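You operate a simulated robot arm through the tools that you are given. There is no shell and no other tool. Be economical: measure what you need, move in short steps, check, and stop when the job is done.

You are at the controls of a simulated two-armed robot. One attempt, no reset.

TASK
Take the paper roll on the top of the winding bench and put it away on the upper shelf of the stores rack. Take the grey cloth and put it on the shelf of the gauge table. Take the lid off the grease tin and lay it down on the top of the winding bench. Put the parts tray on the top of the winding bench away on the lower shelf of the stores rack. Fetch the tape roll from the top of the winding bench and set it on top of the purple cover. Fetch the plug from the top of the winding bench and set it in the green box. Take the lot tag from the top of the wall bench and put it on the open shelf of the wall bench. Take the tool box on the bottom shelf of the tall rack and put it away on the lower shelf of the stores rack. Put the lug from the bottom shelf of the tall rack in the inside of the good tray. Put one of the cups from the upper shelf of the tall rack on the lower shelf of the tall rack. Take the wide tag and put it on the cream divider. Pull the wide drawer open. Any order will do. Set down upright: paper roll.

Only the result counts: the job must be done as asked and must still hold three seconds after the hand-in. Knocking over, shifting, dropping, spilling or breaking anything else fails it. Lids that push on must go on centred and level and be pressed home; caps that screw on are set level and turned clockwise until they are tight. Flat cloth is picked up by pressing the open fingertips on it (5 to 10 N) and closing them slowly along it; thin cloth reads only 2 to 8 mm in the jaws.

THE ROBOT
Two 7-joint arms with fingered hands on one trunk, on a base that drives. Base frame: it is fixed to the floor where the robot stands at the start and does not move with it; the origin is under the middle of the robot, x ahead of it, y to its left, z up; the surface under the hand at the start is at about z = 780. Units: mm, degrees, N and s.
The left shoulder is at the start at [70, 142, 1064], the right one opposite. With the tool pointing down near the work surface each hand reaches from about 420 to 800 mm from the robot's upright axis, wherever it stands, measured 20 degrees to its own side. Places, roughly: cream divider [-1500, -750, 750]; cup [-1500, -1250, 1250]; cup (6x6x5 cm) [-1400, -1000, 1200]; grease tin [500, 750, 750]; green box (16x16x6 cm) [1000, -700, 800]; grey cloth (15x6x3 cm) [400, 200, 800]; inside of the good tray (16x16 cm) [1860, 2660, 740]; lot tag [-1500, 250, 750]; lower shelf of the stores rack [7300, -3300, 600]; lower shelf of the tall rack [-1500, -1100, 800]; lug (4x2x2 cm) [-1500, -700, 400]; open shelf of the wall bench [-1400, 300, 300]; paper roll (6x6x12 cm) [600, 100, 800]; parts tray [500, 1000, 750]; plug [1000, 1250, 750]; purple cover (25x25x4 cm) [800, -2200, 200]; shelf of the gauge table [2600, 2900, 200]; tape roll (6x6x3 cm) [1000, 1200, 800]; tool box (30x17x17 cm) [-1500, -400, 500]; upper shelf of the stores rack [7300, -3300, 1000]; wide drawer [900, -1700, 700]; wide tag [-1500, -1250, 750]. Payload 3.6 kg a hand.
Tool frame (each hand has its own): the origin (TCP) lies between the finger pads and is the grasp point; the fingertips stand 25 mm ahead of it; z points along the fingers, y is the line along which they close. The gripper opens to 88 mm. The gripper's body begins 29 mm behind the TCP. The gripper is a hand of 5 fingers: y runs from the thumb to the fingers, the wrist lies at [-13, -97, -162] in the tool frame, and closing takes about 1.5 s.
Orientation is told as [roll, pitch, yaw] about the base's x, y, z axes, in that order, counted from this pose: with the fingers straight down and the wrist toward the robot, the tool's x, y and z point along [0, 1, 0], [1, 0, 0] and [0, 0, -1] of the base frame.

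THE INTERFACE
- The arms move only by the tool servo_tool. It takes "left_rows", "right_rows" or both (then of equal length, played together; a hand with none holds still); each is a list of rows, each a list of 6 numbers: the shift along the tool's x, y, z in units of 30 mm (1.0 is 30 mm), then the turn, a rotation vector about the tool's x, y, z in units of 6 degrees (1.0 is 6 degrees). In form: [[tx, ty, tz, wx, wy, wz], ...]. A call has 1 to 12 rows; each row shifts and turns the commanded pose from where the row before left it, along the tool's axes as they then stand. "left_hand" and "right_hand" are, for a hand that has rows, the finger opening in mm, from 0 to 88, set as the call begins (left out, the last holds). A call with a number of a shift or a turn outside -1 to 1 is refused whole. A row lasts 0.2 s, in which the tool goes at most 50 mm and 8.6 degrees; a call with a longer step from one row to the next is refused whole, and so is a gripper value outside its range. A pose out of reach is approached as far as the arm can. The call stops where the force on the tool passes 40 N (or 10 N more than at its start, if that is more) or the arm is blocked; 0.2 s more then pass. The fingers move at their own pace (about 72 mm/s each) and stop on an object; they squeeze with about 23 N. The grip force told is the motor's: it shows also when the fingers shut on nothing. Time passes only in rows, and 0.2 s behind the last, so rows that do not move let the fingers close. The reply holds the time, the measured pose of the TCP, the force on the tool along the base axes, the opening and the grip force, in the units named above and with some noise, with the torque about the TCP (base axes, N m) and any sound that the robot's microphone picked up.
- Cameras (640 x 400 px; columns grow to the right, rows downward): "scene" is now at [117.9, 52.3, 1285.9]; the picture's right is [0.62, -0.79, 0.00], its down [-0.50, -0.40, -0.77] and it looks along [0.60, 0.48, -0.64] (base axes); focal length 230 px, centre (320, 200). "left" rides on the left gripper at [-59, -79, -105] in its tool frame; the picture's right is [-0.73, -0.32, 0.61], its down [0.62, -0.68, 0.38] and it looks along [0.29, 0.66, 0.70] (tool axes); focal length 234 px, centre (320, 200). "right" rides on the right gripper at [59, -79, -105] in its tool frame; the picture's right is [-0.73, 0.32, -0.61], its down [-0.62, -0.68, 0.38] and it looks along [-0.29, 0.66, 0.70] (tool axes); focal length 234 px, centre (320, 200). There is no depth. A picture from a camera that has moved, and an enlarged one, comes with that camera's place and axes in the base frame and with its lens.
- camera(camera): a new picture of that camera. The clock stands still meanwhile.
- move_column(by): slides the trunk up (or, below 0, down) by that many mm; the arms and the scene camera ride with it, the base frame stays. It gives what a move gives, with no picture.
- base_move(legs): drives the robot by 1 to 6 legs, each [ahead, left, turn to the left] in mm, mm and degrees, along the robot's own axes; the way and the turn of a leg run together, so that a leg with both is an arc; at most 1500 mm and 180 degrees a leg. The arms and the cameras ride along, it lands a little off, and it stops where it bumps. It gives what a move gives.
- finger_targets(index, middle, ring, little, thumb_bend, thumb_turn, hand): sets how far each is bent, from 0 (flat) to 100 (curled in); at 30 the hand is open as for a grip, at 70 the pads meet at the TCP. One left out holds its place. A second passes; each finger stops where it meets its share of the squeeze, and holds until it gets a number again. A gripper value or a shape takes the hand back. It gives what a move gives, with no picture; readings hold the bend of each and the force on index, middle, ring, little, thumb and palm. thumb_turn goes from beside the hand (0) to across from the fingers (100), as for a grip.
- set_grasp(shape, hand): the hand has 5 fingers and takes this shape, open, in about a second: jaw (thumb against the fingers, like two jaws); tri (thumb and two fingers); tip (a fingertip pinch); poke (one finger out to press); point (the index stretched); flat (the hand flat); cup (the hand cupped); fist (a fist). The gripper value then closes the fingers along that shape, each until it touches; the sizes above hold for jaw. It gives what a move gives, with no picture.
- pan_tilt(pan, tilt): turns the head with the scene camera to pan (to the left, within 86 degrees either way) and tilt (down, from -29 to 69), counted from straight ahead of the robot. It gives what a move gives.
- inspect(camera, box): a new picture of the part [left, top, right, bottom] of that camera's present view, enlarged. The clock stands still meanwhile.
- hand_in(): hands the job in; it is judged then, once.

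Work in short steps. Places have to be worked out from the pictures, the camera data and where the tool is seen: move nearer, look again, correct. Check each grasp and each placing, and mend what went wrong. You have 546 turns and 334 pictures in all, those below and enlarged ones among them. Open the grippers and draw the arms clear of the work before you hand the job in, unless the task says otherwise; then end with one line.

The tools are called after ">>>" as name(argument=value, ...) on one line, values as JSON. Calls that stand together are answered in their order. servo_tool: Moves the arms, as the interface text tells. Its arguments: {"type":"object","properties":{"left_rows":{"type":"array","items":{"type":"array","items":{"type":"number"}}},"left_hand":{"type":"number"},"right_rows":{"type":"array","items":{"type":"array","items":{"type":"number"}}},"right_hand":{"type":"number"}},"required":[]} The other tools are called the same way: move_column (by) slides the trunk up or down; set_grasp (shape, hand) gives the hand a shape; finger_targets (index, middle, ring, little, thumb_bend, thumb_turn, hand) moves the fingers one by one; base_move (legs) drives the base; pan_tilt (pan, tilt) turns the head that bears the scene camera; camera (camera) takes a picture; inspect (camera, box) takes an enlarged picture of a part of a camera's view; hand_in () hands the job in.

At the start:

```text
time_s: 0.0
left_position: [291.9, 373.1, 1125.4]
left_tcp_rot: [0.0, 0.0, 0.0]
left_force: [0.3, -0.4, 0.2]
left_ft_torque: [0.02, 0.0, 0.0]
left_finger_gap: 87.9
left_finger_force: 0.0
left_shape: jaw
left_bend: [30.0, 30.0, 30.0, 30.0, 30.0, 98.0]
left_finger forces: [0.0, 0.1, 0.0, 0.1, 0.1, 0.0]
right_position: [464.0, 87.6, 1137.3]
right_tcp_rot: [0.0, 0.1, 0.0]
right_force: [-0.6, -0.2, 0.4]
right_ft_torque: [0.0, -0.01, 0.03]
right_finger_gap: 87.4
right_finger_force: 0.1
right_shape: jaw
right_bend: [30.0, 30.0, 30.0, 30.0, 30.0, 98.0]
right_finger forces: [0.0, 0.1, 0.0, 0.0, 0.1, 0.0]
trunk travel left (down, up): [-600.0, 340.0]
robot x, y, heading: [0.6, -2.2, 0.0]
head pan, tilt: [38.2, 39.7]
```

scene: 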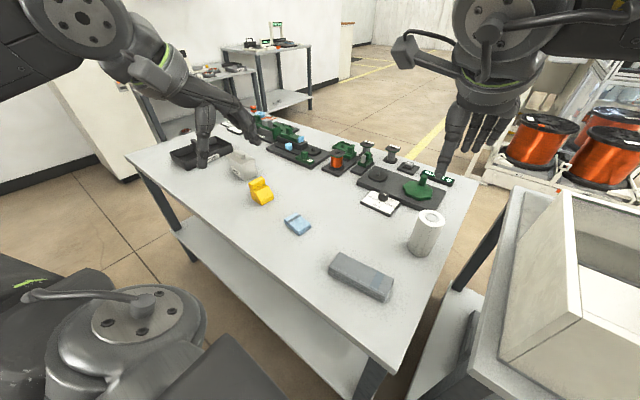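
right: 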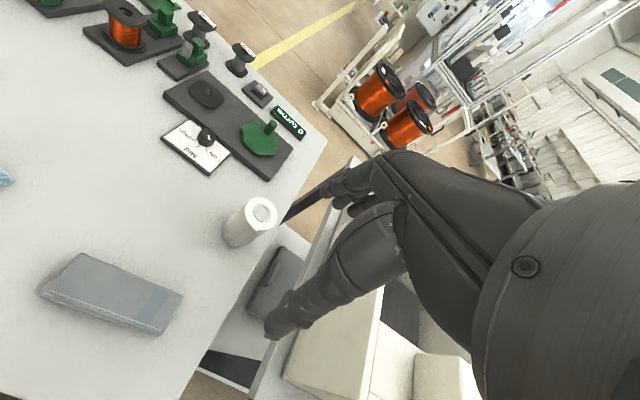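
left: 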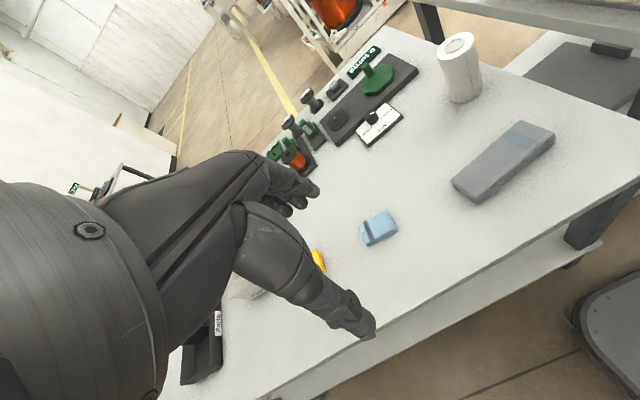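

I'll look around first to see the bench and its surroundings.

>>> pan_tilt(pan=60, tilt=35)

>>> camera(camera="scene")

>>> pan_tilt(pan=-20, tilt=35)

>>> camera(camera="scene")

>>> pan_tilt(pan=-80, tilt=30)

>>> camera(camera="scene")

```text
time_s: 0.8
left_position: [292.5, 374.0, 1126.5]
left_tcp_rot: [0.0, 0.0, 0.1]
left_force: [0.0, 1.1, -0.2]
left_ft_torque: [0.0, -0.04, 0.01]
left_finger_gap: 87.5
left_finger_force: 0.1
left_shape: jaw
left_bend: [30.0, 30.0, 30.0, 30.0, 30.0, 98.0]
left_finger forces: [0.0, 0.0, 0.0, 0.0, 0.0, 0.0]
right_position: [465.0, 86.1, 1136.9]
right_tcp_rot: [0.0, 0.0, 0.0]
right_force: [0.2, 0.3, -1.4]
right_ft_torque: [0.0, 0.0, -0.01]
right_finger_gap: 87.8
right_finger_force: 0.0
right_shape: jaw
right_bend: [30.0, 30.0, 30.0, 30.0, 30.0, 98.0]
right_finger forces: [0.0, 0.0, 0.1, 0.0, 0.0, 0.0]
trunk travel left (down, up): [-600.0, 340.0]
robot x, y, heading: [1.9, 0.1, -0.1]
head pan, tilt: [60.0, 35.0]
```

```text
330 pictures are left
camera scene: at [95.0, 75.7, 1292.9], right [0.87, -0.5, 0.0], down [-0.29, -0.5, -0.82], along [0.41, 0.71, -0.57], focal length 230 px, centre (320, 200)
```

scene: 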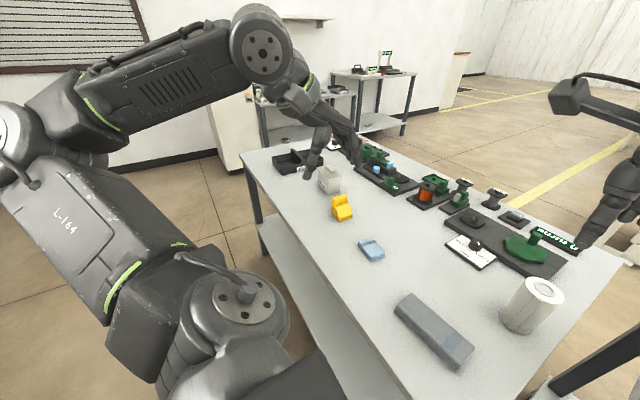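

```text
time_s: 2.4
left_position: [291.1, 372.3, 1125.5]
left_tcp_rot: [-0.1, 0.1, 0.0]
left_force: [0.5, -1.0, -1.2]
left_ft_torque: [0.0, -0.01, 0.0]
left_finger_gap: 87.7
left_finger_force: 0.0
left_shape: jaw
left_bend: [30.0, 30.0, 30.0, 30.0, 30.0, 98.0]
left_finger forces: [0.0, 0.0, 0.1, 0.0, 0.1, 0.0]
right_position: [464.4, 87.2, 1136.6]
right_tcp_rot: [0.0, -0.1, 0.0]
right_force: [0.7, -1.2, 0.3]
right_ft_torque: [0.04, 0.01, 0.01]
right_finger_gap: 87.6
right_finger_force: 0.1
right_shape: jaw
right_bend: [30.0, 30.0, 30.0, 30.0, 30.0, 98.0]
right_finger forces: [0.1, 0.1, 0.1, 0.1, 0.1, 0.0]
trunk travel left (down, up): [-600.0, 340.0]
robot x, y, heading: [1.4, -1.1, -0.0]
head pan, tilt: [-20.0, 35.0]
```

```text
329 pictures are left
camera scene: at [133.7, -30.5, 1292.9], right [-0.34, -0.94, 0.0], down [-0.54, 0.2, -0.82], along [0.77, -0.28, -0.57], focal length 230 px, centre (320, 200)
```

scene: 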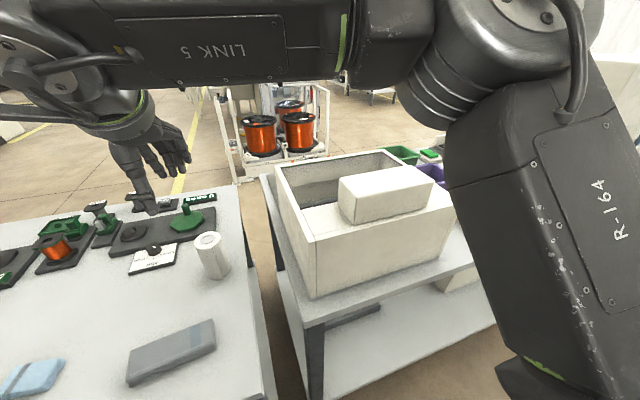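

```text
time_s: 3.7
left_position: [291.9, 371.5, 1125.0]
left_tcp_rot: [-0.1, -0.1, 0.1]
left_force: [-0.4, 1.0, 0.0]
left_ft_torque: [-0.03, -0.01, 0.01]
left_finger_gap: 87.5
left_finger_force: 0.1
left_shape: jaw
left_bend: [30.0, 30.0, 30.0, 30.0, 30.0, 98.0]
left_finger forces: [0.0, 0.1, 0.1, 0.0, 0.1, 0.1]
right_position: [465.7, 87.6, 1138.2]
right_tcp_rot: [0.0, 0.0, 0.0]
right_force: [-0.1, -0.4, -0.2]
right_ft_torque: [-0.02, 0.01, -0.01]
right_finger_gap: 87.6
right_finger_force: 0.0
right_shape: jaw
right_bend: [30.0, 30.0, 30.0, 30.0, 30.0, 98.0]
right_finger forces: [0.0, 0.0, 0.0, 0.0, 0.0, 0.1]
trunk travel left (down, up): [-600.0, 340.0]
robot x, y, heading: [0.6, -0.1, -0.0]
head pan, tilt: [-80.0, 30.0]
```

```text
328 pictures are left
camera scene: at [66.7, -89.5, 1300.7], right [-0.98, -0.17, 0.0], down [-0.09, 0.49, -0.87], along [0.15, -0.85, -0.5], focal length 230 px, centre (320, 200)
```

scene: 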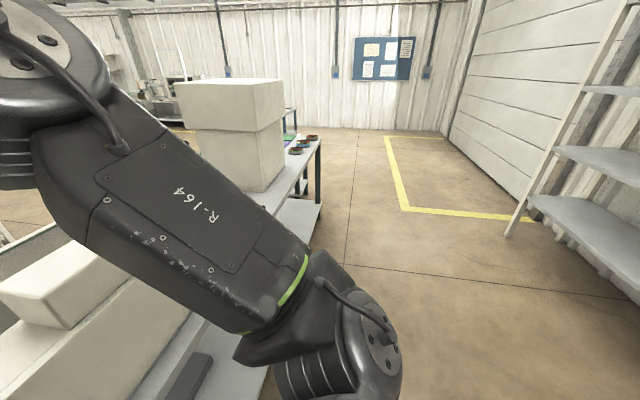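

I'll inspect the bench close up.

>>> pan_tilt(pan=60, tilt=35)

>>> inspect(camera="scene", box=[240, 110, 440, 235])

>>> inspect(camera="scene", box=[340, 180, 580, 380])

```text
time_s: 5.9
left_position: [292.8, 372.3, 1125.0]
left_tcp_rot: [0.0, 0.0, 0.1]
left_force: [0.1, -0.8, 0.1]
left_ft_torque: [0.0, 0.0, -0.01]
left_finger_gap: 87.7
left_finger_force: 0.0
left_shape: jaw
left_bend: [30.0, 30.0, 30.0, 30.0, 30.0, 98.0]
left_finger forces: [0.0, 0.1, 0.0, 0.0, 0.1, 0.0]
right_position: [465.0, 87.0, 1136.5]
right_tcp_rot: [0.0, 0.0, 0.0]
right_force: [1.1, -0.2, 0.4]
right_ft_torque: [-0.01, 0.0, -0.01]
right_finger_gap: 87.7
right_finger_force: 0.1
right_shape: jaw
right_bend: [30.0, 30.0, 30.0, 30.0, 30.0, 98.0]
right_finger forces: [0.1, 0.1, 0.0, 0.0, 0.0, 0.1]
trunk travel left (down, up): [-600.0, 340.0]
robot x, y, heading: [-0.3, 1.5, -0.2]
head pan, tilt: [60.0, 35.0]
```

```text
3.20 times, centred on (340, 172) of scene
camera zoom: at [95.0, 75.8, 1292.9], right [0.87, -0.5, 0.0], down [-0.29, -0.5, -0.82], along [0.41, 0.71, -0.57], focal length 736 px, centre (256, 288)
```

zoom: 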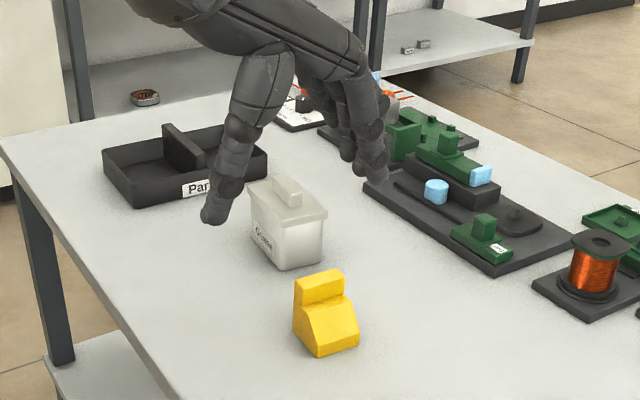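

```text
2.00 times, centred on (460, 280) of scene
camera zoom: at [95.0, 75.8, 1292.9], right [0.87, -0.5, 0.0], down [-0.29, -0.5, -0.82], along [0.41, 0.71, -0.57], focal length 460 px, centre (40, 40)
```

zoom: 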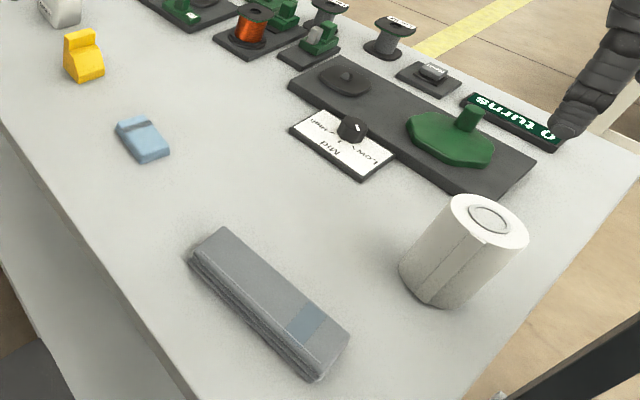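

The bench layout is clear; the tin is near [545,775]. I'll drive left in front of it, look, and take the lid off.

>>> base_move(legs=[[-60, 0, 0], [0, 600, 0]])

>>> pan_tilt(pan=25, tilt=40)

>>> camera(camera="scene")

>>> camera(camera="left")

```text
time_s: 9.9
left_position: [230.6, 970.8, 1124.9]
left_tcp_rot: [-0.1, 0.0, 0.0]
left_force: [-0.1, -0.7, 0.4]
left_ft_torque: [0.02, -0.02, -0.01]
left_finger_gap: 87.9
left_finger_force: 0.1
left_shape: jaw
left_bend: [30.0, 30.0, 30.0, 30.0, 30.0, 98.0]
left_finger forces: [0.1, 0.1, 0.0, 0.0, 0.0, 0.0]
right_position: [404.4, 685.9, 1136.5]
right_tcp_rot: [0.0, 0.0, 0.2]
right_force: [-0.6, 0.2, 0.9]
right_ft_torque: [-0.01, -0.04, 0.01]
right_finger_gap: 87.7
right_finger_force: 0.1
right_shape: jaw
right_bend: [30.0, 30.0, 30.0, 30.0, 30.0, 98.0]
right_finger forces: [0.1, 0.1, 0.0, 0.0, 0.0, 0.0]
trunk travel left (down, up): [-600.0, 340.0]
robot x, y, heading: [-60.4, 599.0, -0.0]
head pan, tilt: [60.0, 35.0]
```

```text
time_s: 10.9
left_position: [230.6, 972.1, 1124.4]
left_tcp_rot: [0.0, 0.0, 0.0]
left_force: [-1.2, -0.8, -0.2]
left_ft_torque: [-0.04, 0.02, 0.01]
left_finger_gap: 87.8
left_finger_force: 0.0
left_shape: jaw
left_bend: [30.0, 30.0, 30.0, 30.0, 30.0, 98.0]
left_finger forces: [0.0, 0.1, 0.0, 0.0, 0.0, 0.1]
right_position: [403.6, 686.9, 1137.3]
right_tcp_rot: [0.1, -0.1, 0.1]
right_force: [-0.6, -0.2, 0.1]
right_ft_torque: [0.01, -0.01, -0.02]
right_finger_gap: 88.0
right_finger_force: 0.1
right_shape: jaw
right_bend: [30.0, 30.0, 30.0, 30.0, 30.0, 98.0]
right_finger forces: [0.0, 0.1, 0.0, 0.0, 0.1, 0.1]
trunk travel left (down, up): [-600.0, 340.0]
robot x, y, heading: [-61.4, 598.8, 0.1]
head pan, tilt: [25.0, 40.0]
```

```text
325 pictures are left
camera scene: at [67.4, 633.9, 1285.4], right [0.43, -0.91, 0.0], down [-0.58, -0.27, -0.77], along [0.69, 0.33, -0.64], focal length 230 px, centre (320, 200)
```

scene: 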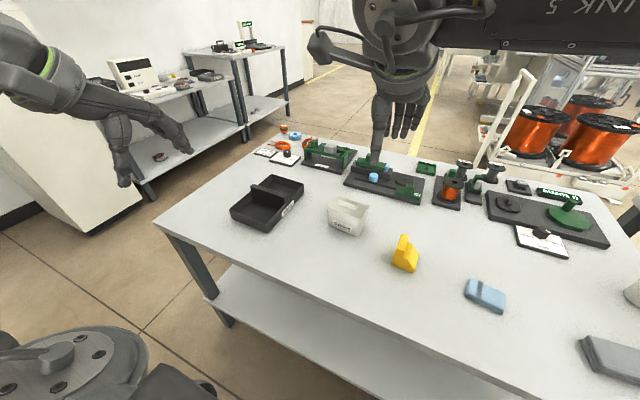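

```text
324 pictures are left
camera left: at [151.5, 911.7, 1230.9], right [-0.32, -0.73, -0.61], down [-0.68, 0.62, -0.38], along [0.66, 0.29, -0.7], focal length 234 px, centre (320, 200)
```

left: 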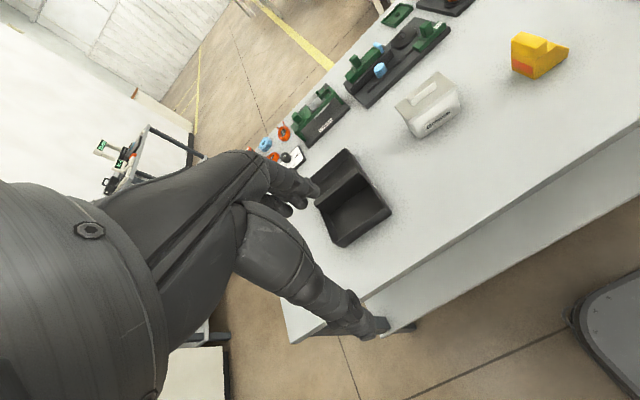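

Zoom in on the far-left corner items and the tin.

>>> inspect(camera="scene", box=[240, 120, 340, 182])

>>> inspect(camera="scene", box=[220, 170, 400, 282])

>>> inspect(camera="left", box=[360, 50, 500, 150])

```text
6.40 times, centred on (290, 151) of scene
camera zoom: at [67.4, 633.9, 1285.4], right [0.43, -0.91, 0.0], down [-0.58, -0.27, -0.77], along [0.69, 0.33, -0.64], focal length 1473 px, centre (512, 514)
```

zoom: 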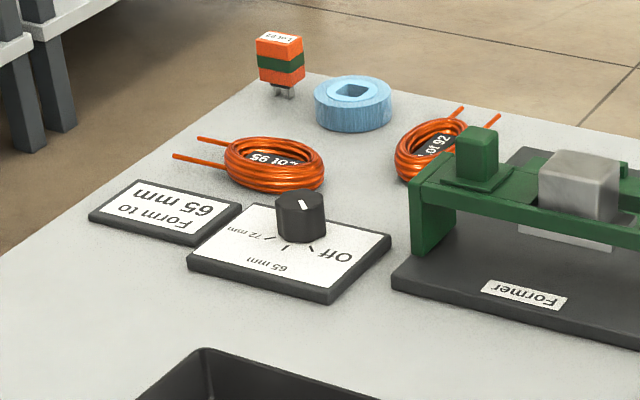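

```text
3.56 times, centred on (310, 226) of scene
camera zoom: at [67.4, 633.9, 1285.4], right [0.43, -0.91, 0.0], down [-0.58, -0.27, -0.77], along [0.69, 0.33, -0.64], focal length 818 px, centre (356, 108)
```

zoom: 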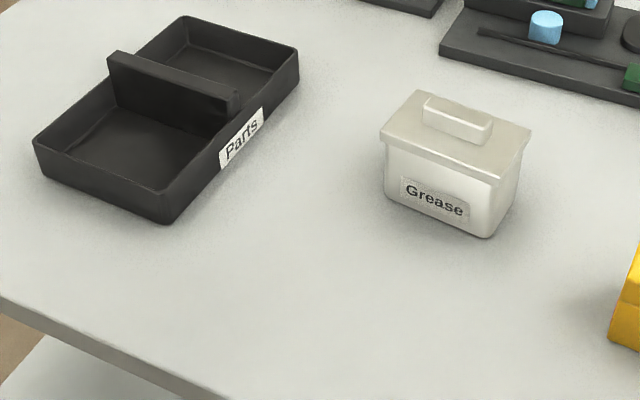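

```text
4.00 times, centred on (430, 100) of left
camera zoom: at [151.5, 911.7, 1230.9], right [-0.32, -0.73, -0.61], down [-0.68, 0.62, -0.38], along [0.66, 0.29, -0.7], focal length 937 px, centre (-120, 600)
```

zoom: 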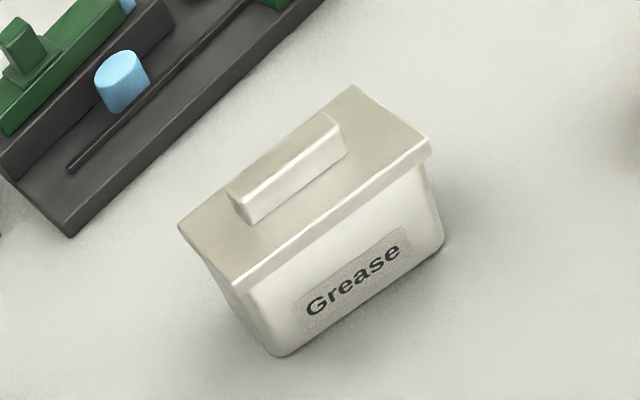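

Handle top triangulates to about [530,769,875], long axis about 10° off base y. I'll bring the left hand above it, and shift the right hand aside.

>>> servo_tool(left_rows=[[-0.68, 1, 0.5, 0, 0, 0.16], [-0.68, 1, 0.5, 0, 0, 0.16], [-0.68, 1, 0.5, 0, 0, 0.16], [-0.68, 1, 0.5, 0, 0, 0.16], [-0.68, 1, 0.5, 0, 0, 0.16], [-0.68, 1, 0.5, 0, 0, 0.16], [-0.68, 1, 0.5, 0, 0, 0.16], [-0.68, 1, 0.5, 0, 0, 0.16], [-0.68, 1, 0.5, 0, 0, 0.16], [-0.68, 1, 0.5, 0, 0, 0.16]], right_rows=[[-1, 0, 0, 0, 0, 0], [-1, 0, 0, 0, 0, 0], [-1, 0, 0, 0, 0, 0], [-1, 0, 0, 0, 0, 0], [-1, 0, 0, 0, 0, 0], [-1, 0, 0, 0, 0, 0], [-1, 0, 0, 0, 0, 0], [-1, 0, 0, 0, 0, 0], [-1, 0, 0, 0, 0, 0], [-1, 0, 0, 0, 0, 0]])

>>> camera(camera="left")

>>> camera(camera="scene")

```text
time_s: 13.1
left_position: [515.8, 744.5, 974.1]
left_tcp_rot: [0.0, 0.1, -9.5]
left_force: [0.4, -0.1, -0.7]
left_ft_torque: [-0.02, -0.02, 0.0]
left_finger_gap: 87.8
left_finger_force: 0.1
left_shape: jaw
left_bend: [30.0, 30.0, 30.0, 30.0, 30.0, 98.0]
left_finger forces: [0.0, 0.0, 0.1, 0.0, 0.0, 0.0]
right_position: [406.1, 385.8, 1135.7]
right_tcp_rot: [0.1, 0.1, 0.3]
right_force: [0.1, 0.0, -0.5]
right_ft_torque: [0.03, 0.04, -0.02]
right_finger_gap: 87.8
right_finger_force: 0.1
right_shape: jaw
right_bend: [30.0, 30.0, 30.0, 30.0, 30.0, 98.0]
right_finger forces: [0.1, 0.0, 0.1, 0.0, 0.1, 0.0]
trunk travel left (down, up): [-600.0, 340.0]
robot x, y, heading: [-61.6, 594.7, 0.3]
head pan, tilt: [25.0, 40.0]
```

```text
320 pictures are left
camera left: at [428.6, 698.8, 1079.8], right [-0.44, -0.66, -0.61], down [-0.57, 0.73, -0.38], along [0.69, 0.18, -0.7], focal length 234 px, centre (320, 200)
```

left: 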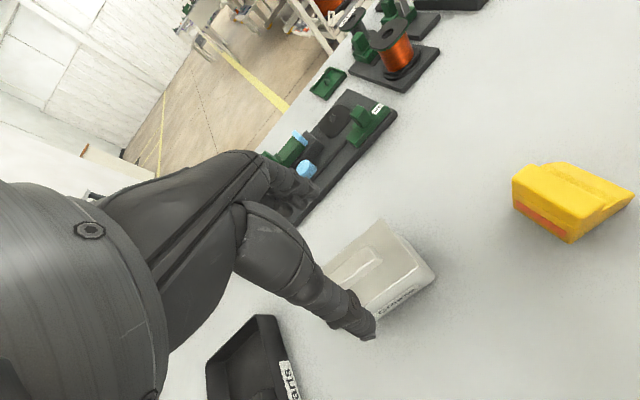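

```text
319 pictures are left
camera scene: at [69.1, 632.8, 1285.2], right [0.42, -0.91, 0.0], down [-0.58, -0.27, -0.77], along [0.69, 0.33, -0.64], focal length 230 px, centre (320, 200)
```

scene: 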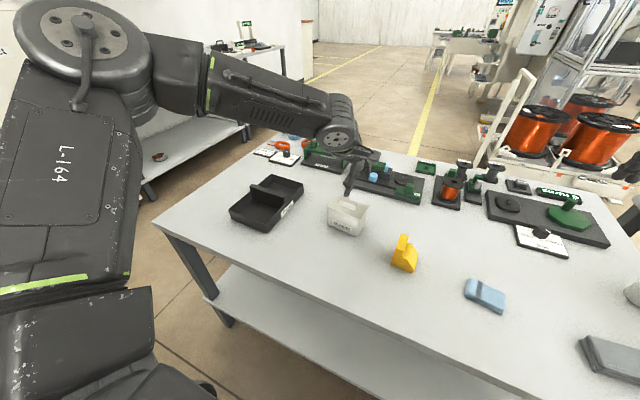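

Hand is about 10–25 mm short; I correct, go down and watch the force.

>>> servo_tool(left_rows=[[0.7, 0.33, 0, 0, 0, 0], [0, 0, 0.9, 0, 0, 0], [0, 0, 0.8, 0, 0, 0]])

>>> camera(camera="left")

>>> inspect(camera="scene", box=[280, 140, 420, 250])

```text
time_s: 13.9
left_position: [527.7, 764.9, 923.1]
left_tcp_rot: [0.1, 0.0, -9.4]
left_force: [-0.7, 0.5, 0.5]
left_ft_torque: [0.01, -0.03, -0.01]
left_finger_gap: 87.8
left_finger_force: 0.1
left_shape: jaw
left_bend: [30.0, 30.0, 30.0, 30.0, 30.0, 98.0]
left_finger forces: [0.0, 0.1, 0.0, 0.1, 0.0, 0.1]
right_position: [404.6, 386.0, 1137.3]
right_tcp_rot: [0.0, 0.0, 0.2]
right_force: [-0.2, -0.1, 0.2]
right_ft_torque: [0.01, -0.02, 0.0]
right_finger_gap: 87.6
right_finger_force: 0.0
right_shape: jaw
right_bend: [30.0, 30.0, 30.0, 30.0, 30.0, 98.0]
right_finger forces: [0.0, 0.0, 0.0, 0.1, 0.0, 0.1]
trunk travel left (down, up): [-600.0, 340.0]
robot x, y, heading: [-62.9, 599.5, 0.1]
head pan, tilt: [25.0, 40.0]
```

```text
318 pictures are left
camera left: at [440.1, 719.7, 1029.6], right [-0.44, -0.66, -0.61], down [-0.57, 0.73, -0.38], along [0.7, 0.18, -0.7], focal length 234 px, centre (320, 200)
```

left: 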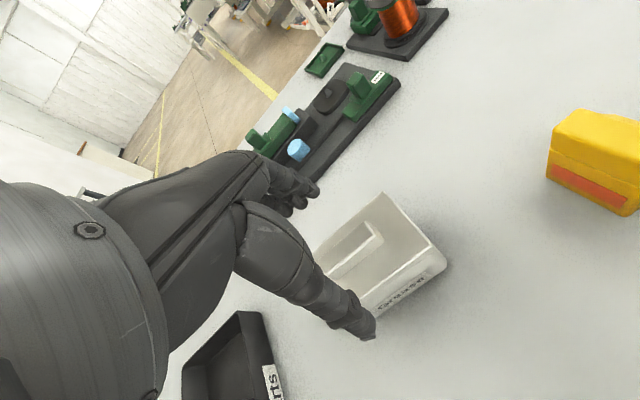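

```text
3.64 times, centred on (350, 195) of scene
camera zoom: at [67.8, 634.1, 1285.3], right [0.42, -0.91, 0.0], down [-0.58, -0.27, -0.77], along [0.69, 0.32, -0.64], focal length 837 px, centre (211, 218)
```

zoom: 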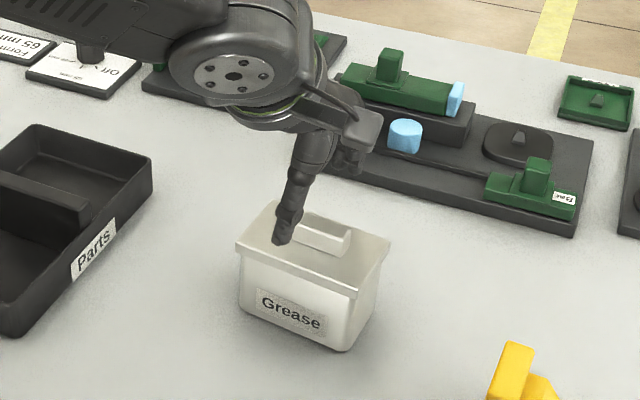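

Aligned. Lower to about 5 mm above the lid and close.

>>> servo_tool(left_rows=[[0, 0.15, 0.6, 0, 0, 0], [0, 0, 0.55, 0, 0, 0]])

>>> servo_tool(left_rows=[[0, 0, 0, 0, 0, 0], [0, 0, 0, 0, 0, 0], [0, 0, 0, 0, 0, 0], [0, 0, 0, 0, 0, 0], [0, 0, 0, 0, 0, 0], [0, 0, 0, 0, 0, 0], [0, 0, 0, 0, 0, 0], [0, 0, 0, 0, 0, 0]], left_hand=0)

>>> inspect(camera="left", box=[240, 140, 480, 340])

```text
time_s: 14.5
left_position: [531.4, 765.3, 890.1]
left_tcp_rot: [-0.1, 0.0, -9.5]
left_force: [-0.7, 0.3, 0.2]
left_ft_torque: [-0.02, 0.01, -0.02]
left_finger_gap: 87.7
left_finger_force: 0.1
left_shape: jaw
left_bend: [30.0, 30.0, 30.0, 30.0, 30.0, 98.0]
left_finger forces: [0.0, 0.0, 0.1, 0.1, 0.0, 0.0]
right_position: [404.8, 386.0, 1136.6]
right_tcp_rot: [0.0, 0.1, 0.2]
right_force: [-0.2, 0.0, 0.4]
right_ft_torque: [-0.02, -0.03, 0.02]
right_finger_gap: 87.7
right_finger_force: 0.1
right_shape: jaw
right_bend: [30.0, 30.0, 30.0, 30.0, 30.0, 98.0]
right_finger forces: [0.0, 0.0, 0.0, 0.1, 0.0, 0.0]
trunk travel left (down, up): [-600.0, 340.0]
robot x, y, heading: [-59.6, 600.8, 0.0]
head pan, tilt: [25.0, 40.0]
```

```text
time_s: 16.3
left_position: [533.7, 764.6, 890.0]
left_tcp_rot: [0.0, 0.0, -9.6]
left_force: [0.7, 0.5, -0.2]
left_ft_torque: [0.01, -0.04, -0.07]
left_finger_gap: 14.3
left_finger_force: 22.9
left_shape: jaw
left_bend: [74.0, 57.0, 56.0, 60.0, 74.0, 100.0]
left_finger forces: [10.7, 6.6, 3.1, 0.0, 19.4, 0.1]
right_position: [405.1, 386.1, 1137.4]
right_tcp_rot: [0.2, 0.0, 0.2]
right_force: [-0.1, -0.6, -0.7]
right_ft_torque: [0.0, -0.04, -0.01]
right_finger_gap: 87.9
right_finger_force: 0.0
right_shape: jaw
right_bend: [30.0, 30.0, 30.0, 30.0, 30.0, 98.0]
right_finger forces: [0.1, 0.0, 0.0, 0.0, 0.0, 0.0]
trunk travel left (down, up): [-600.0, 340.0]
robot x, y, heading: [-61.1, 596.2, 0.2]
head pan, tilt: [25.0, 40.0]
heard: snap
```

```text
2.00 times, centred on (360, 240) of left
camera zoom: at [444.1, 718.8, 995.7], right [-0.44, -0.66, -0.61], down [-0.57, 0.73, -0.38], along [0.7, 0.18, -0.7], focal length 468 px, centre (240, 120)
```

zoom: 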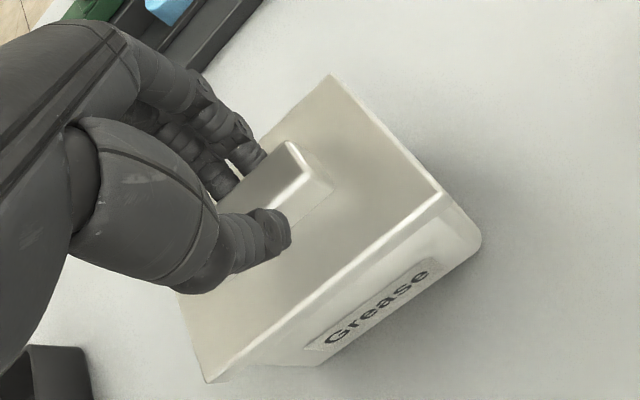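

Gripped (14 mm). Lift straight up.

>>> servo_tool(left_rows=[[0, 0, -0.3, 0, 0, 0], [0, 0, -0.3, 0, 0, 0], [0, 0, -0.6, 0, 0, 0], [0, 0, -0.8, 0, 0, 0], [0, 0, -0.8, 0, 0, 0]])

>>> camera(camera="scene")

```text
time_s: 17.5
left_position: [532.3, 764.1, 973.7]
left_tcp_rot: [0.1, 0.1, -9.5]
left_force: [-0.1, 0.9, -0.7]
left_ft_torque: [0.02, -0.01, -0.01]
left_finger_gap: 14.4
left_finger_force: 22.7
left_shape: jaw
left_bend: [74.0, 58.0, 60.0, 60.0, 74.0, 100.0]
left_finger forces: [12.6, 5.6, 2.4, 0.0, 20.5, 0.0]
right_position: [403.9, 386.0, 1136.1]
right_tcp_rot: [0.1, 0.0, 0.2]
right_force: [0.6, 0.0, 0.1]
right_ft_torque: [-0.03, -0.01, 0.01]
right_finger_gap: 88.0
right_finger_force: 0.0
right_shape: jaw
right_bend: [30.0, 30.0, 30.0, 30.0, 30.0, 98.0]
right_finger forces: [0.1, 0.0, 0.1, 0.0, 0.0, 0.1]
trunk travel left (down, up): [-600.0, 340.0]
robot x, y, heading: [-65.1, 597.9, 0.0]
head pan, tilt: [25.0, 40.0]
```

```text
315 pictures are left
camera scene: at [67.2, 633.5, 1285.3], right [0.42, -0.91, 0.0], down [-0.58, -0.27, -0.77], along [0.69, 0.33, -0.64], focal length 230 px, centre (320, 200)
```

scene: 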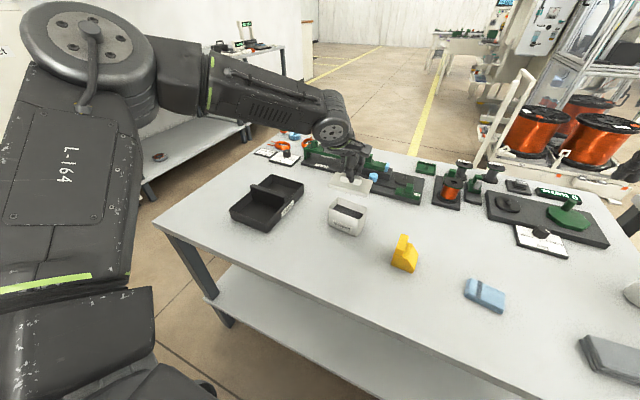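

Lid is off. Carry it toward the near side of the bench and lower it.

>>> servo_tool(left_rows=[[0, -0.95, 0, 0, 0, 0], [0, -0.95, 0, 0, 0, 0], [0, -0.95, 0, 0, 0, 0], [0, -0.95, 0, 0, 0, 0], [0, -0.95, 0, 0, 0, 0], [0, 0, 1, 0, 0, 0], [0, 0, 1, 0, 0, 0], [0, 0, 1, 0, 0, 0], [0, 0, 1, 0, 0, 0]])

>>> inspect(camera="scene", box=[200, 140, 440, 300])

```text
time_s: 19.5
left_position: [391.1, 787.8, 853.7]
left_tcp_rot: [-0.1, 0.0, -9.4]
left_force: [0.3, 0.3, -0.8]
left_ft_torque: [0.02, 0.0, -0.01]
left_finger_gap: 14.2
left_finger_force: 23.6
left_shape: jaw
left_bend: [74.0, 58.0, 61.0, 60.0, 74.0, 100.0]
left_finger forces: [12.9, 5.3, 2.4, 0.0, 20.7, 0.0]
right_position: [404.3, 388.3, 1137.4]
right_tcp_rot: [0.1, 0.0, 0.2]
right_force: [-0.9, 0.7, -0.3]
right_ft_torque: [-0.03, 0.01, 0.01]
right_finger_gap: 87.5
right_finger_force: 0.1
right_shape: jaw
right_bend: [30.0, 30.0, 30.0, 30.0, 30.0, 98.0]
right_finger forces: [0.1, 0.1, 0.0, 0.0, 0.1, 0.1]
trunk travel left (down, up): [-600.0, 340.0]
robot x, y, heading: [-60.9, 598.1, -0.0]
head pan, tilt: [25.0, 40.0]
```

```text
2.50 times, centred on (320, 220) of scene
camera zoom: at [68.4, 634.2, 1285.3], right [0.42, -0.91, 0.0], down [-0.58, -0.27, -0.77], along [0.69, 0.32, -0.64], focal length 575 px, centre (320, 150)
```

zoom: 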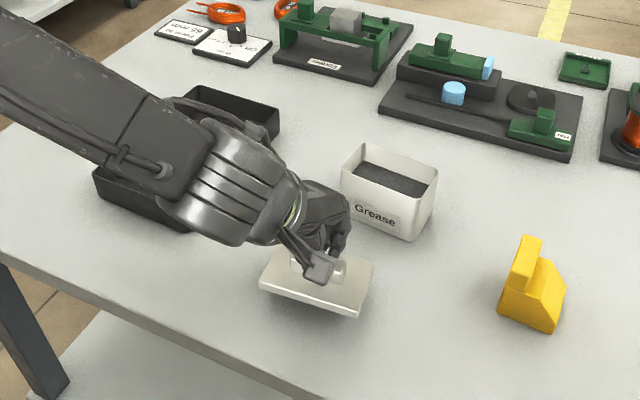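

>>> servo_tool(left_rows=[[0, 0, 0.3, 0, 0, 0], [0, 0, 0.3, 0, 0, 0], [0, 0, 0.2, 0, 0, 0]])

>>> inspect(camera="left", box=[240, 140, 480, 340])

```text
time_s: 20.3
left_position: [392.5, 787.3, 830.8]
left_tcp_rot: [-0.1, 0.0, -9.5]
left_force: [0.5, 0.2, -0.5]
left_ft_torque: [0.0, 0.0, 0.01]
left_finger_gap: 14.0
left_finger_force: 23.1
left_shape: jaw
left_bend: [74.0, 58.0, 62.0, 60.0, 74.0, 100.0]
left_finger forces: [13.0, 5.3, 2.3, 0.1, 20.6, 0.1]
right_position: [404.2, 385.7, 1136.5]
right_tcp_rot: [0.0, 0.0, 0.1]
right_force: [-1.0, -0.3, -0.3]
right_ft_torque: [-0.02, 0.01, 0.02]
right_finger_gap: 87.8
right_finger_force: 0.0
right_shape: jaw
right_bend: [30.0, 30.0, 30.0, 30.0, 30.0, 98.0]
right_finger forces: [0.1, 0.0, 0.1, 0.0, 0.0, 0.1]
trunk travel left (down, up): [-600.0, 340.0]
robot x, y, heading: [-59.6, 598.0, -0.0]
head pan, tilt: [25.0, 40.0]
```

```text
2.00 times, centred on (360, 240) of left
camera zoom: at [303.9, 742.5, 935.6], right [-0.44, -0.66, -0.61], down [-0.57, 0.73, -0.38], along [0.7, 0.18, -0.7], focal length 468 px, centre (240, 120)
```

zoom: 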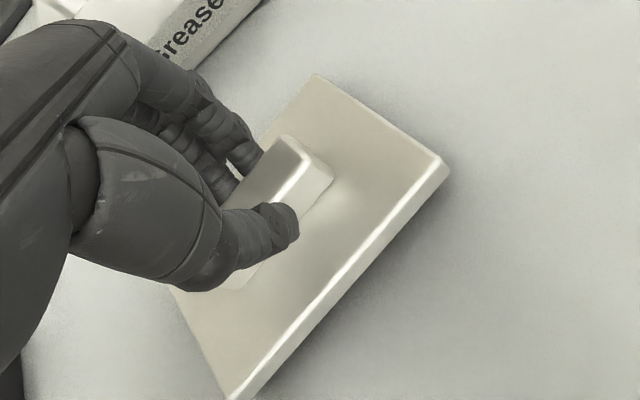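

Lower in tiny steps until contact.

>>> servo_tool(left_rows=[[0, 0, 0.12, 0, 0, 0], [0, 0, 0.12, 0, 0, 0]])

>>> servo_tool(left_rows=[[0, 0, 0.08, 0, 0, 0], [0, 0, 0.05, 0, 0, 0]])

```text
time_s: 20.9
left_position: [391.6, 786.1, 824.1]
left_tcp_rot: [0.0, -0.2, -9.5]
left_force: [1.3, 1.1, 6.8]
left_ft_torque: [0.0, -0.05, -0.01]
left_finger_gap: 14.4
left_finger_force: 23.0
left_shape: jaw
left_bend: [74.0, 58.0, 62.0, 60.0, 74.0, 100.0]
left_finger forces: [13.2, 6.4, 2.8, 0.0, 21.7, 0.0]
right_position: [402.4, 385.5, 1136.8]
right_tcp_rot: [0.2, -0.1, 0.2]
right_force: [-0.5, -0.7, 0.3]
right_ft_torque: [-0.03, -0.01, 0.01]
right_finger_gap: 87.4
right_finger_force: 0.1
right_shape: jaw
right_bend: [30.0, 30.0, 30.0, 30.0, 30.0, 98.0]
right_finger forces: [0.0, 0.1, 0.0, 0.0, 0.1, 0.1]
trunk travel left (down, up): [-600.0, 340.0]
robot x, y, heading: [-59.4, 597.5, 0.1]
head pan, tilt: [25.0, 40.0]
```

```text
time_s: 21.5
left_position: [391.4, 786.8, 822.1]
left_tcp_rot: [0.1, -0.3, -9.4]
left_force: [2.5, 4.6, 31.2]
left_ft_torque: [0.09, -0.28, -0.03]
left_finger_gap: 16.3
left_finger_force: 22.2
left_shape: jaw
left_bend: [74.0, 57.0, 60.0, 60.0, 75.0, 100.0]
left_finger forces: [15.3, 8.6, 3.4, 0.0, 24.5, 0.1]
right_position: [402.0, 386.3, 1139.2]
right_tcp_rot: [0.1, -0.1, 0.1]
right_force: [-1.3, 0.3, 0.3]
right_ft_torque: [0.0, 0.02, 0.0]
right_finger_gap: 87.7
right_finger_force: 0.0
right_shape: jaw
right_bend: [30.0, 30.0, 30.0, 30.0, 30.0, 98.0]
right_finger forces: [0.0, 0.0, 0.0, 0.1, 0.0, 0.0]
trunk travel left (down, up): [-600.0, 340.0]
robot x, y, heading: [-58.7, 601.2, -0.1]
head pan, tilt: [25.0, 40.0]
```

Lid is down. Release and rise.

>>> servo_tool(left_rows=[[0, 0, -0.05, 0, 0, 0], [0, 0, 0, 0, 0, 0], [0, 0, 0, 0, 0, 0], [0, 0, 0, 0, 0, 0], [0, 0, -0.5, 0, 0, 0], [0, 0, -1, 0, 0, 0], [0, 0, -1, 0, 0, 0], [0, 0, -1, 0, 0, 0], [0, 0, -1, 0, 0, 0], [0, 0, -1, 0, 0, 0]], left_hand=60)

>>> camera(camera="left")

```text
time_s: 23.7
left_position: [390.6, 787.5, 986.2]
left_tcp_rot: [-0.1, 0.1, -9.5]
left_force: [-0.6, 0.9, 0.9]
left_ft_torque: [-0.03, 0.01, -0.01]
left_finger_gap: 59.7
left_finger_force: 0.0
left_shape: jaw
left_bend: [28.0, 38.0, 34.0, 35.0, 60.0, 100.0]
left_finger forces: [0.1, 0.1, 0.0, 0.0, 0.0, 0.0]
right_position: [403.8, 385.5, 1137.4]
right_tcp_rot: [0.1, 0.0, 0.3]
right_force: [0.3, -0.2, 0.9]
right_ft_torque: [0.0, -0.01, 0.02]
right_finger_gap: 87.7
right_finger_force: 0.0
right_shape: jaw
right_bend: [30.0, 30.0, 30.0, 30.0, 30.0, 98.0]
right_finger forces: [0.1, 0.0, 0.0, 0.0, 0.0, 0.0]
trunk travel left (down, up): [-600.0, 340.0]
robot x, y, heading: [-60.7, 597.6, -0.0]
head pan, tilt: [25.0, 40.0]
```

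```text
312 pictures are left
camera left: at [302.9, 742.3, 1091.9], right [-0.44, -0.66, -0.61], down [-0.57, 0.73, -0.38], along [0.7, 0.18, -0.7], focal length 234 px, centre (320, 200)
```

left: 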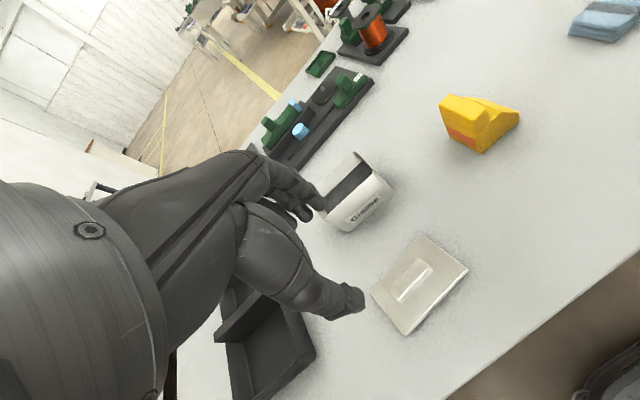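

Lid lies on the bench. Now drive round to the left end of the bench for the plug and tape roll.

>>> base_move(legs=[[-60, 0, 0], [0, 1260, 0], [1060, 0, 0], [0, 0, -90]])

>>> pan_tilt(pan=0, tilt=45)

>>> camera(camera="scene")

>>> camera(camera="left")

```text
time_s: 39.5
left_position: [1129.7, 1427.5, 984.8]
left_tcp_rot: [-0.1, 0.0, -99.0]
left_force: [0.2, -0.3, 0.3]
left_ft_torque: [0.01, -0.03, 0.02]
left_finger_gap: 60.0
left_finger_force: 0.0
left_shape: jaw
left_bend: [28.0, 38.0, 34.0, 35.0, 60.0, 100.0]
left_finger forces: [0.1, 0.0, 0.0, 0.0, 0.0, 0.0]
right_position: [726.5, 1410.3, 1135.4]
right_tcp_rot: [0.0, 0.0, -89.5]
right_force: [0.8, -0.1, 0.1]
right_ft_torque: [-0.02, -0.01, 0.0]
right_finger_gap: 88.1
right_finger_force: 0.1
right_shape: jaw
right_bend: [30.0, 30.0, 30.0, 30.0, 30.0, 98.0]
right_finger forces: [0.0, 0.0, 0.1, 0.0, 0.1, 0.1]
trunk travel left (down, up): [-600.0, 340.0]
robot x, y, heading: [935.4, 1878.7, -89.6]
head pan, tilt: [25.0, 40.0]
```

```text
time_s: 40.4
left_position: [1130.5, 1426.4, 985.7]
left_tcp_rot: [0.0, 0.0, -99.0]
left_force: [-0.5, -0.1, 0.1]
left_ft_torque: [0.0, 0.0, -0.03]
left_finger_gap: 59.9
left_finger_force: 0.1
left_shape: jaw
left_bend: [28.0, 38.0, 34.0, 35.0, 60.0, 100.0]
left_finger forces: [0.0, 0.0, 0.0, 0.0, 0.0, 0.0]
right_position: [727.2, 1410.1, 1136.6]
right_tcp_rot: [0.1, 0.1, -89.3]
right_force: [0.2, 0.0, 0.2]
right_ft_torque: [-0.02, 0.0, 0.01]
right_finger_gap: 87.6
right_finger_force: 0.1
right_shape: jaw
right_bend: [30.0, 30.0, 30.0, 30.0, 30.0, 98.0]
right_finger forces: [0.1, 0.0, 0.0, 0.0, 0.1, 0.0]
trunk travel left (down, up): [-600.0, 340.0]
robot x, y, heading: [935.3, 1875.4, -89.5]
head pan, tilt: [0.0, 45.0]
```

```text
311 pictures are left
camera scene: at [937.7, 1744.9, 1278.1], right [-1.0, -0.01, 0.0], down [-0.01, 0.71, -0.71], along [0.01, -0.71, -0.71], focal length 230 px, centre (320, 200)
```

scene: 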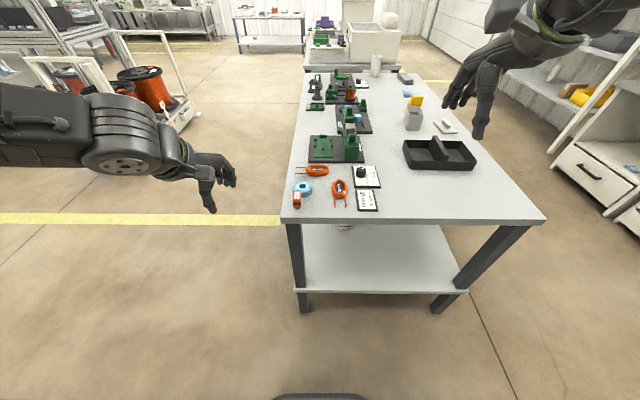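

```text
310 pictures are left
camera left: at [1083.7, 1513.1, 1091.3], right [-0.67, 0.43, -0.61], down [0.72, 0.58, -0.38], along [0.18, -0.69, -0.7], focal length 234 px, centre (320, 200)
```

left: 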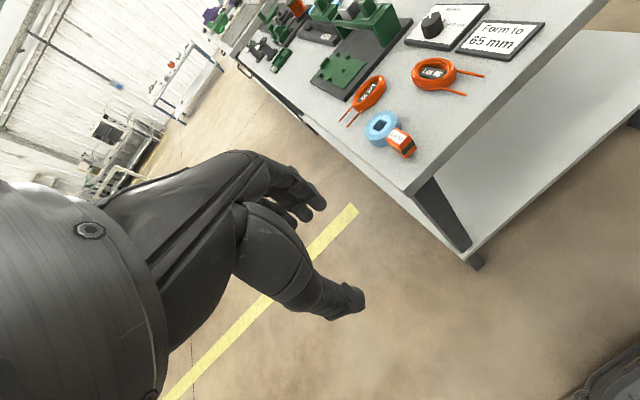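

>>> inspect(camera="scene", box=[275, 155, 375, 217])

>>> inspect(camera="left", box=[320, 70, 448, 170])

```text
6.40 times, centred on (325, 186) of scene
camera zoom: at [937.7, 1744.9, 1278.1], right [-1.0, -0.01, 0.0], down [-0.01, 0.71, -0.71], along [0.01, -0.71, -0.71], focal length 1473 px, centre (288, 290)
```

zoom: 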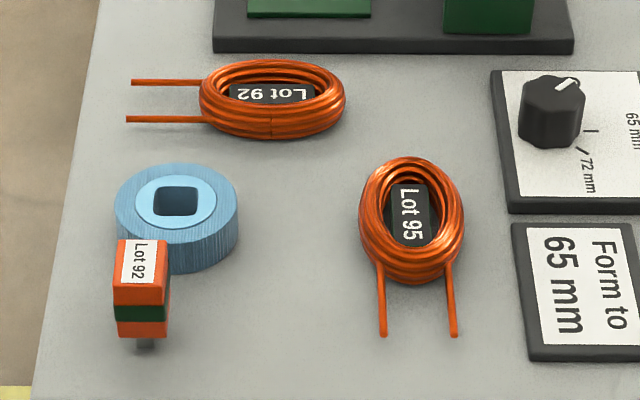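

```text
4.00 times, centred on (384, 120) of left
camera zoom: at [1083.7, 1513.1, 1091.3], right [-0.67, 0.43, -0.61], down [0.72, 0.58, -0.38], along [0.18, -0.69, -0.7], focal length 937 px, centre (64, 520)
```

zoom: 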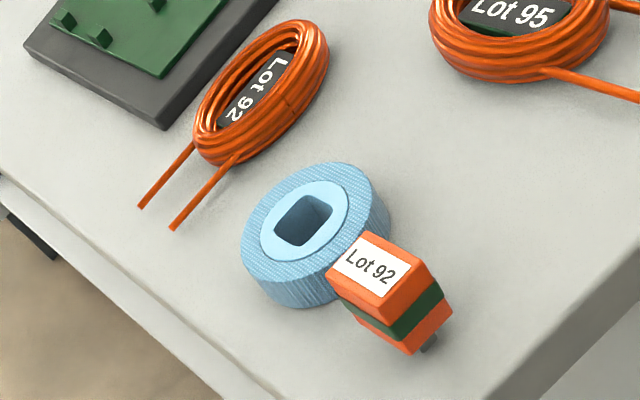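

Plug ≈ [1008,1285], top ≈ 840; tape ≈ [982,1205]. Move the left hand above the plug.

>>> servo_tool(left_rows=[[0, 0, 0, 0, 0, -0.75], [0, 0, 0, 0, 0, -0.75], [-0.81, 0.95, 0.6, 0, 0, 0], [-0.81, 0.95, 0.6, 0, 0, 0], [-0.81, 0.95, 0.6, 0, 0, 0], [-0.81, 0.95, 0.6, 0, 0, 0], [-0.81, 0.95, 0.6, 0, 0, 0]], left_hand=55)

>>> inspect(camera="scene", box=[250, 130, 390, 230])

>>> camera(camera="left")

```text
time_s: 42.0
left_position: [1046.7, 1310.7, 913.5]
left_tcp_rot: [-0.1, -0.2, -90.0]
left_force: [0.2, 0.0, -0.5]
left_ft_torque: [0.0, 0.0, -0.03]
left_finger_gap: 55.3
left_finger_force: 0.1
left_shape: jaw
left_bend: [28.0, 40.0, 36.0, 36.0, 63.0, 100.0]
left_finger forces: [0.0, 0.0, 0.0, 0.1, 0.0, 0.0]
left hand out of reach, approached as far as the arm can: row 6, 7
right_position: [728.0, 1411.2, 1137.1]
right_tcp_rot: [0.0, -0.1, -89.3]
right_force: [0.3, 0.4, -0.3]
right_ft_torque: [-0.01, 0.0, -0.01]
right_finger_gap: 87.9
right_finger_force: 0.1
right_shape: jaw
right_bend: [30.0, 30.0, 30.0, 30.0, 30.0, 98.0]
right_finger forces: [0.0, 0.1, 0.0, 0.1, 0.1, 0.0]
trunk travel left (down, up): [-600.0, 340.0]
robot x, y, heading: [935.1, 1875.3, -89.6]
head pan, tilt: [0.0, 45.0]
```

```text
4.00 times, centred on (320, 180) of scene
camera zoom: at [938.0, 1745.9, 1278.2], right [-1.0, -0.01, 0.0], down [-0.01, 0.71, -0.71], along [0.01, -0.71, -0.71], focal length 920 px, centre (320, 280)
```

zoom: 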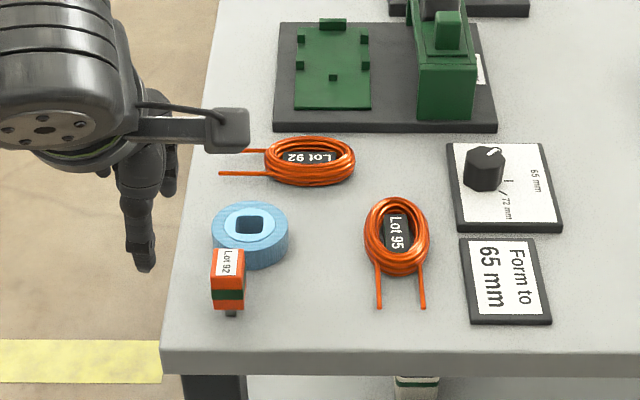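

```text
306 pictures are left
camera left: at [988.1, 1389.7, 1018.2], right [-0.73, 0.32, -0.61], down [0.62, 0.68, -0.39], along [0.29, -0.66, -0.7], focal length 234 px, centre (320, 200)
```

left: 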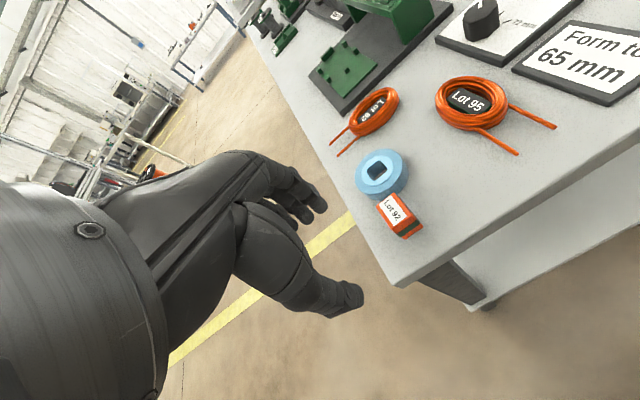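

Out of reach inward; I shift the base right and a little forward.

>>> base_move(legs=[[60, -170, 0]])

>>> camera(camera="left")

```text
time_s: 43.5
left_position: [878.3, 1249.6, 911.5]
left_tcp_rot: [-0.1, 0.0, -89.9]
left_force: [0.7, 0.7, 0.1]
left_ft_torque: [0.02, 0.02, -0.01]
left_finger_gap: 55.3
left_finger_force: 0.0
left_shape: jaw
left_bend: [28.0, 40.0, 36.0, 36.0, 63.0, 100.0]
left_finger forces: [0.1, 0.1, 0.0, 0.0, 0.1, 0.0]
right_position: [560.4, 1348.1, 1137.0]
right_tcp_rot: [0.1, 0.0, -89.3]
right_force: [-0.2, -0.3, -0.6]
right_ft_torque: [0.04, 0.0, 0.0]
right_finger_gap: 87.7
right_finger_force: 0.0
right_shape: jaw
right_bend: [30.0, 30.0, 30.0, 30.0, 30.0, 98.0]
right_finger forces: [0.0, 0.0, 0.0, 0.1, 0.0, 0.0]
trunk travel left (down, up): [-600.0, 340.0]
robot x, y, heading: [764.9, 1812.5, -89.1]
head pan, tilt: [0.0, 45.0]
```

```text
305 pictures are left
camera left: at [819.6, 1327.0, 1017.9], right [-0.73, 0.32, -0.61], down [0.62, 0.68, -0.38], along [0.29, -0.66, -0.7], focal length 234 px, centre (320, 200)
```

left: 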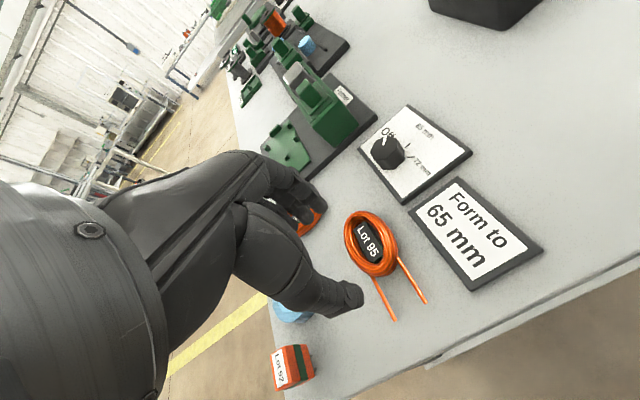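

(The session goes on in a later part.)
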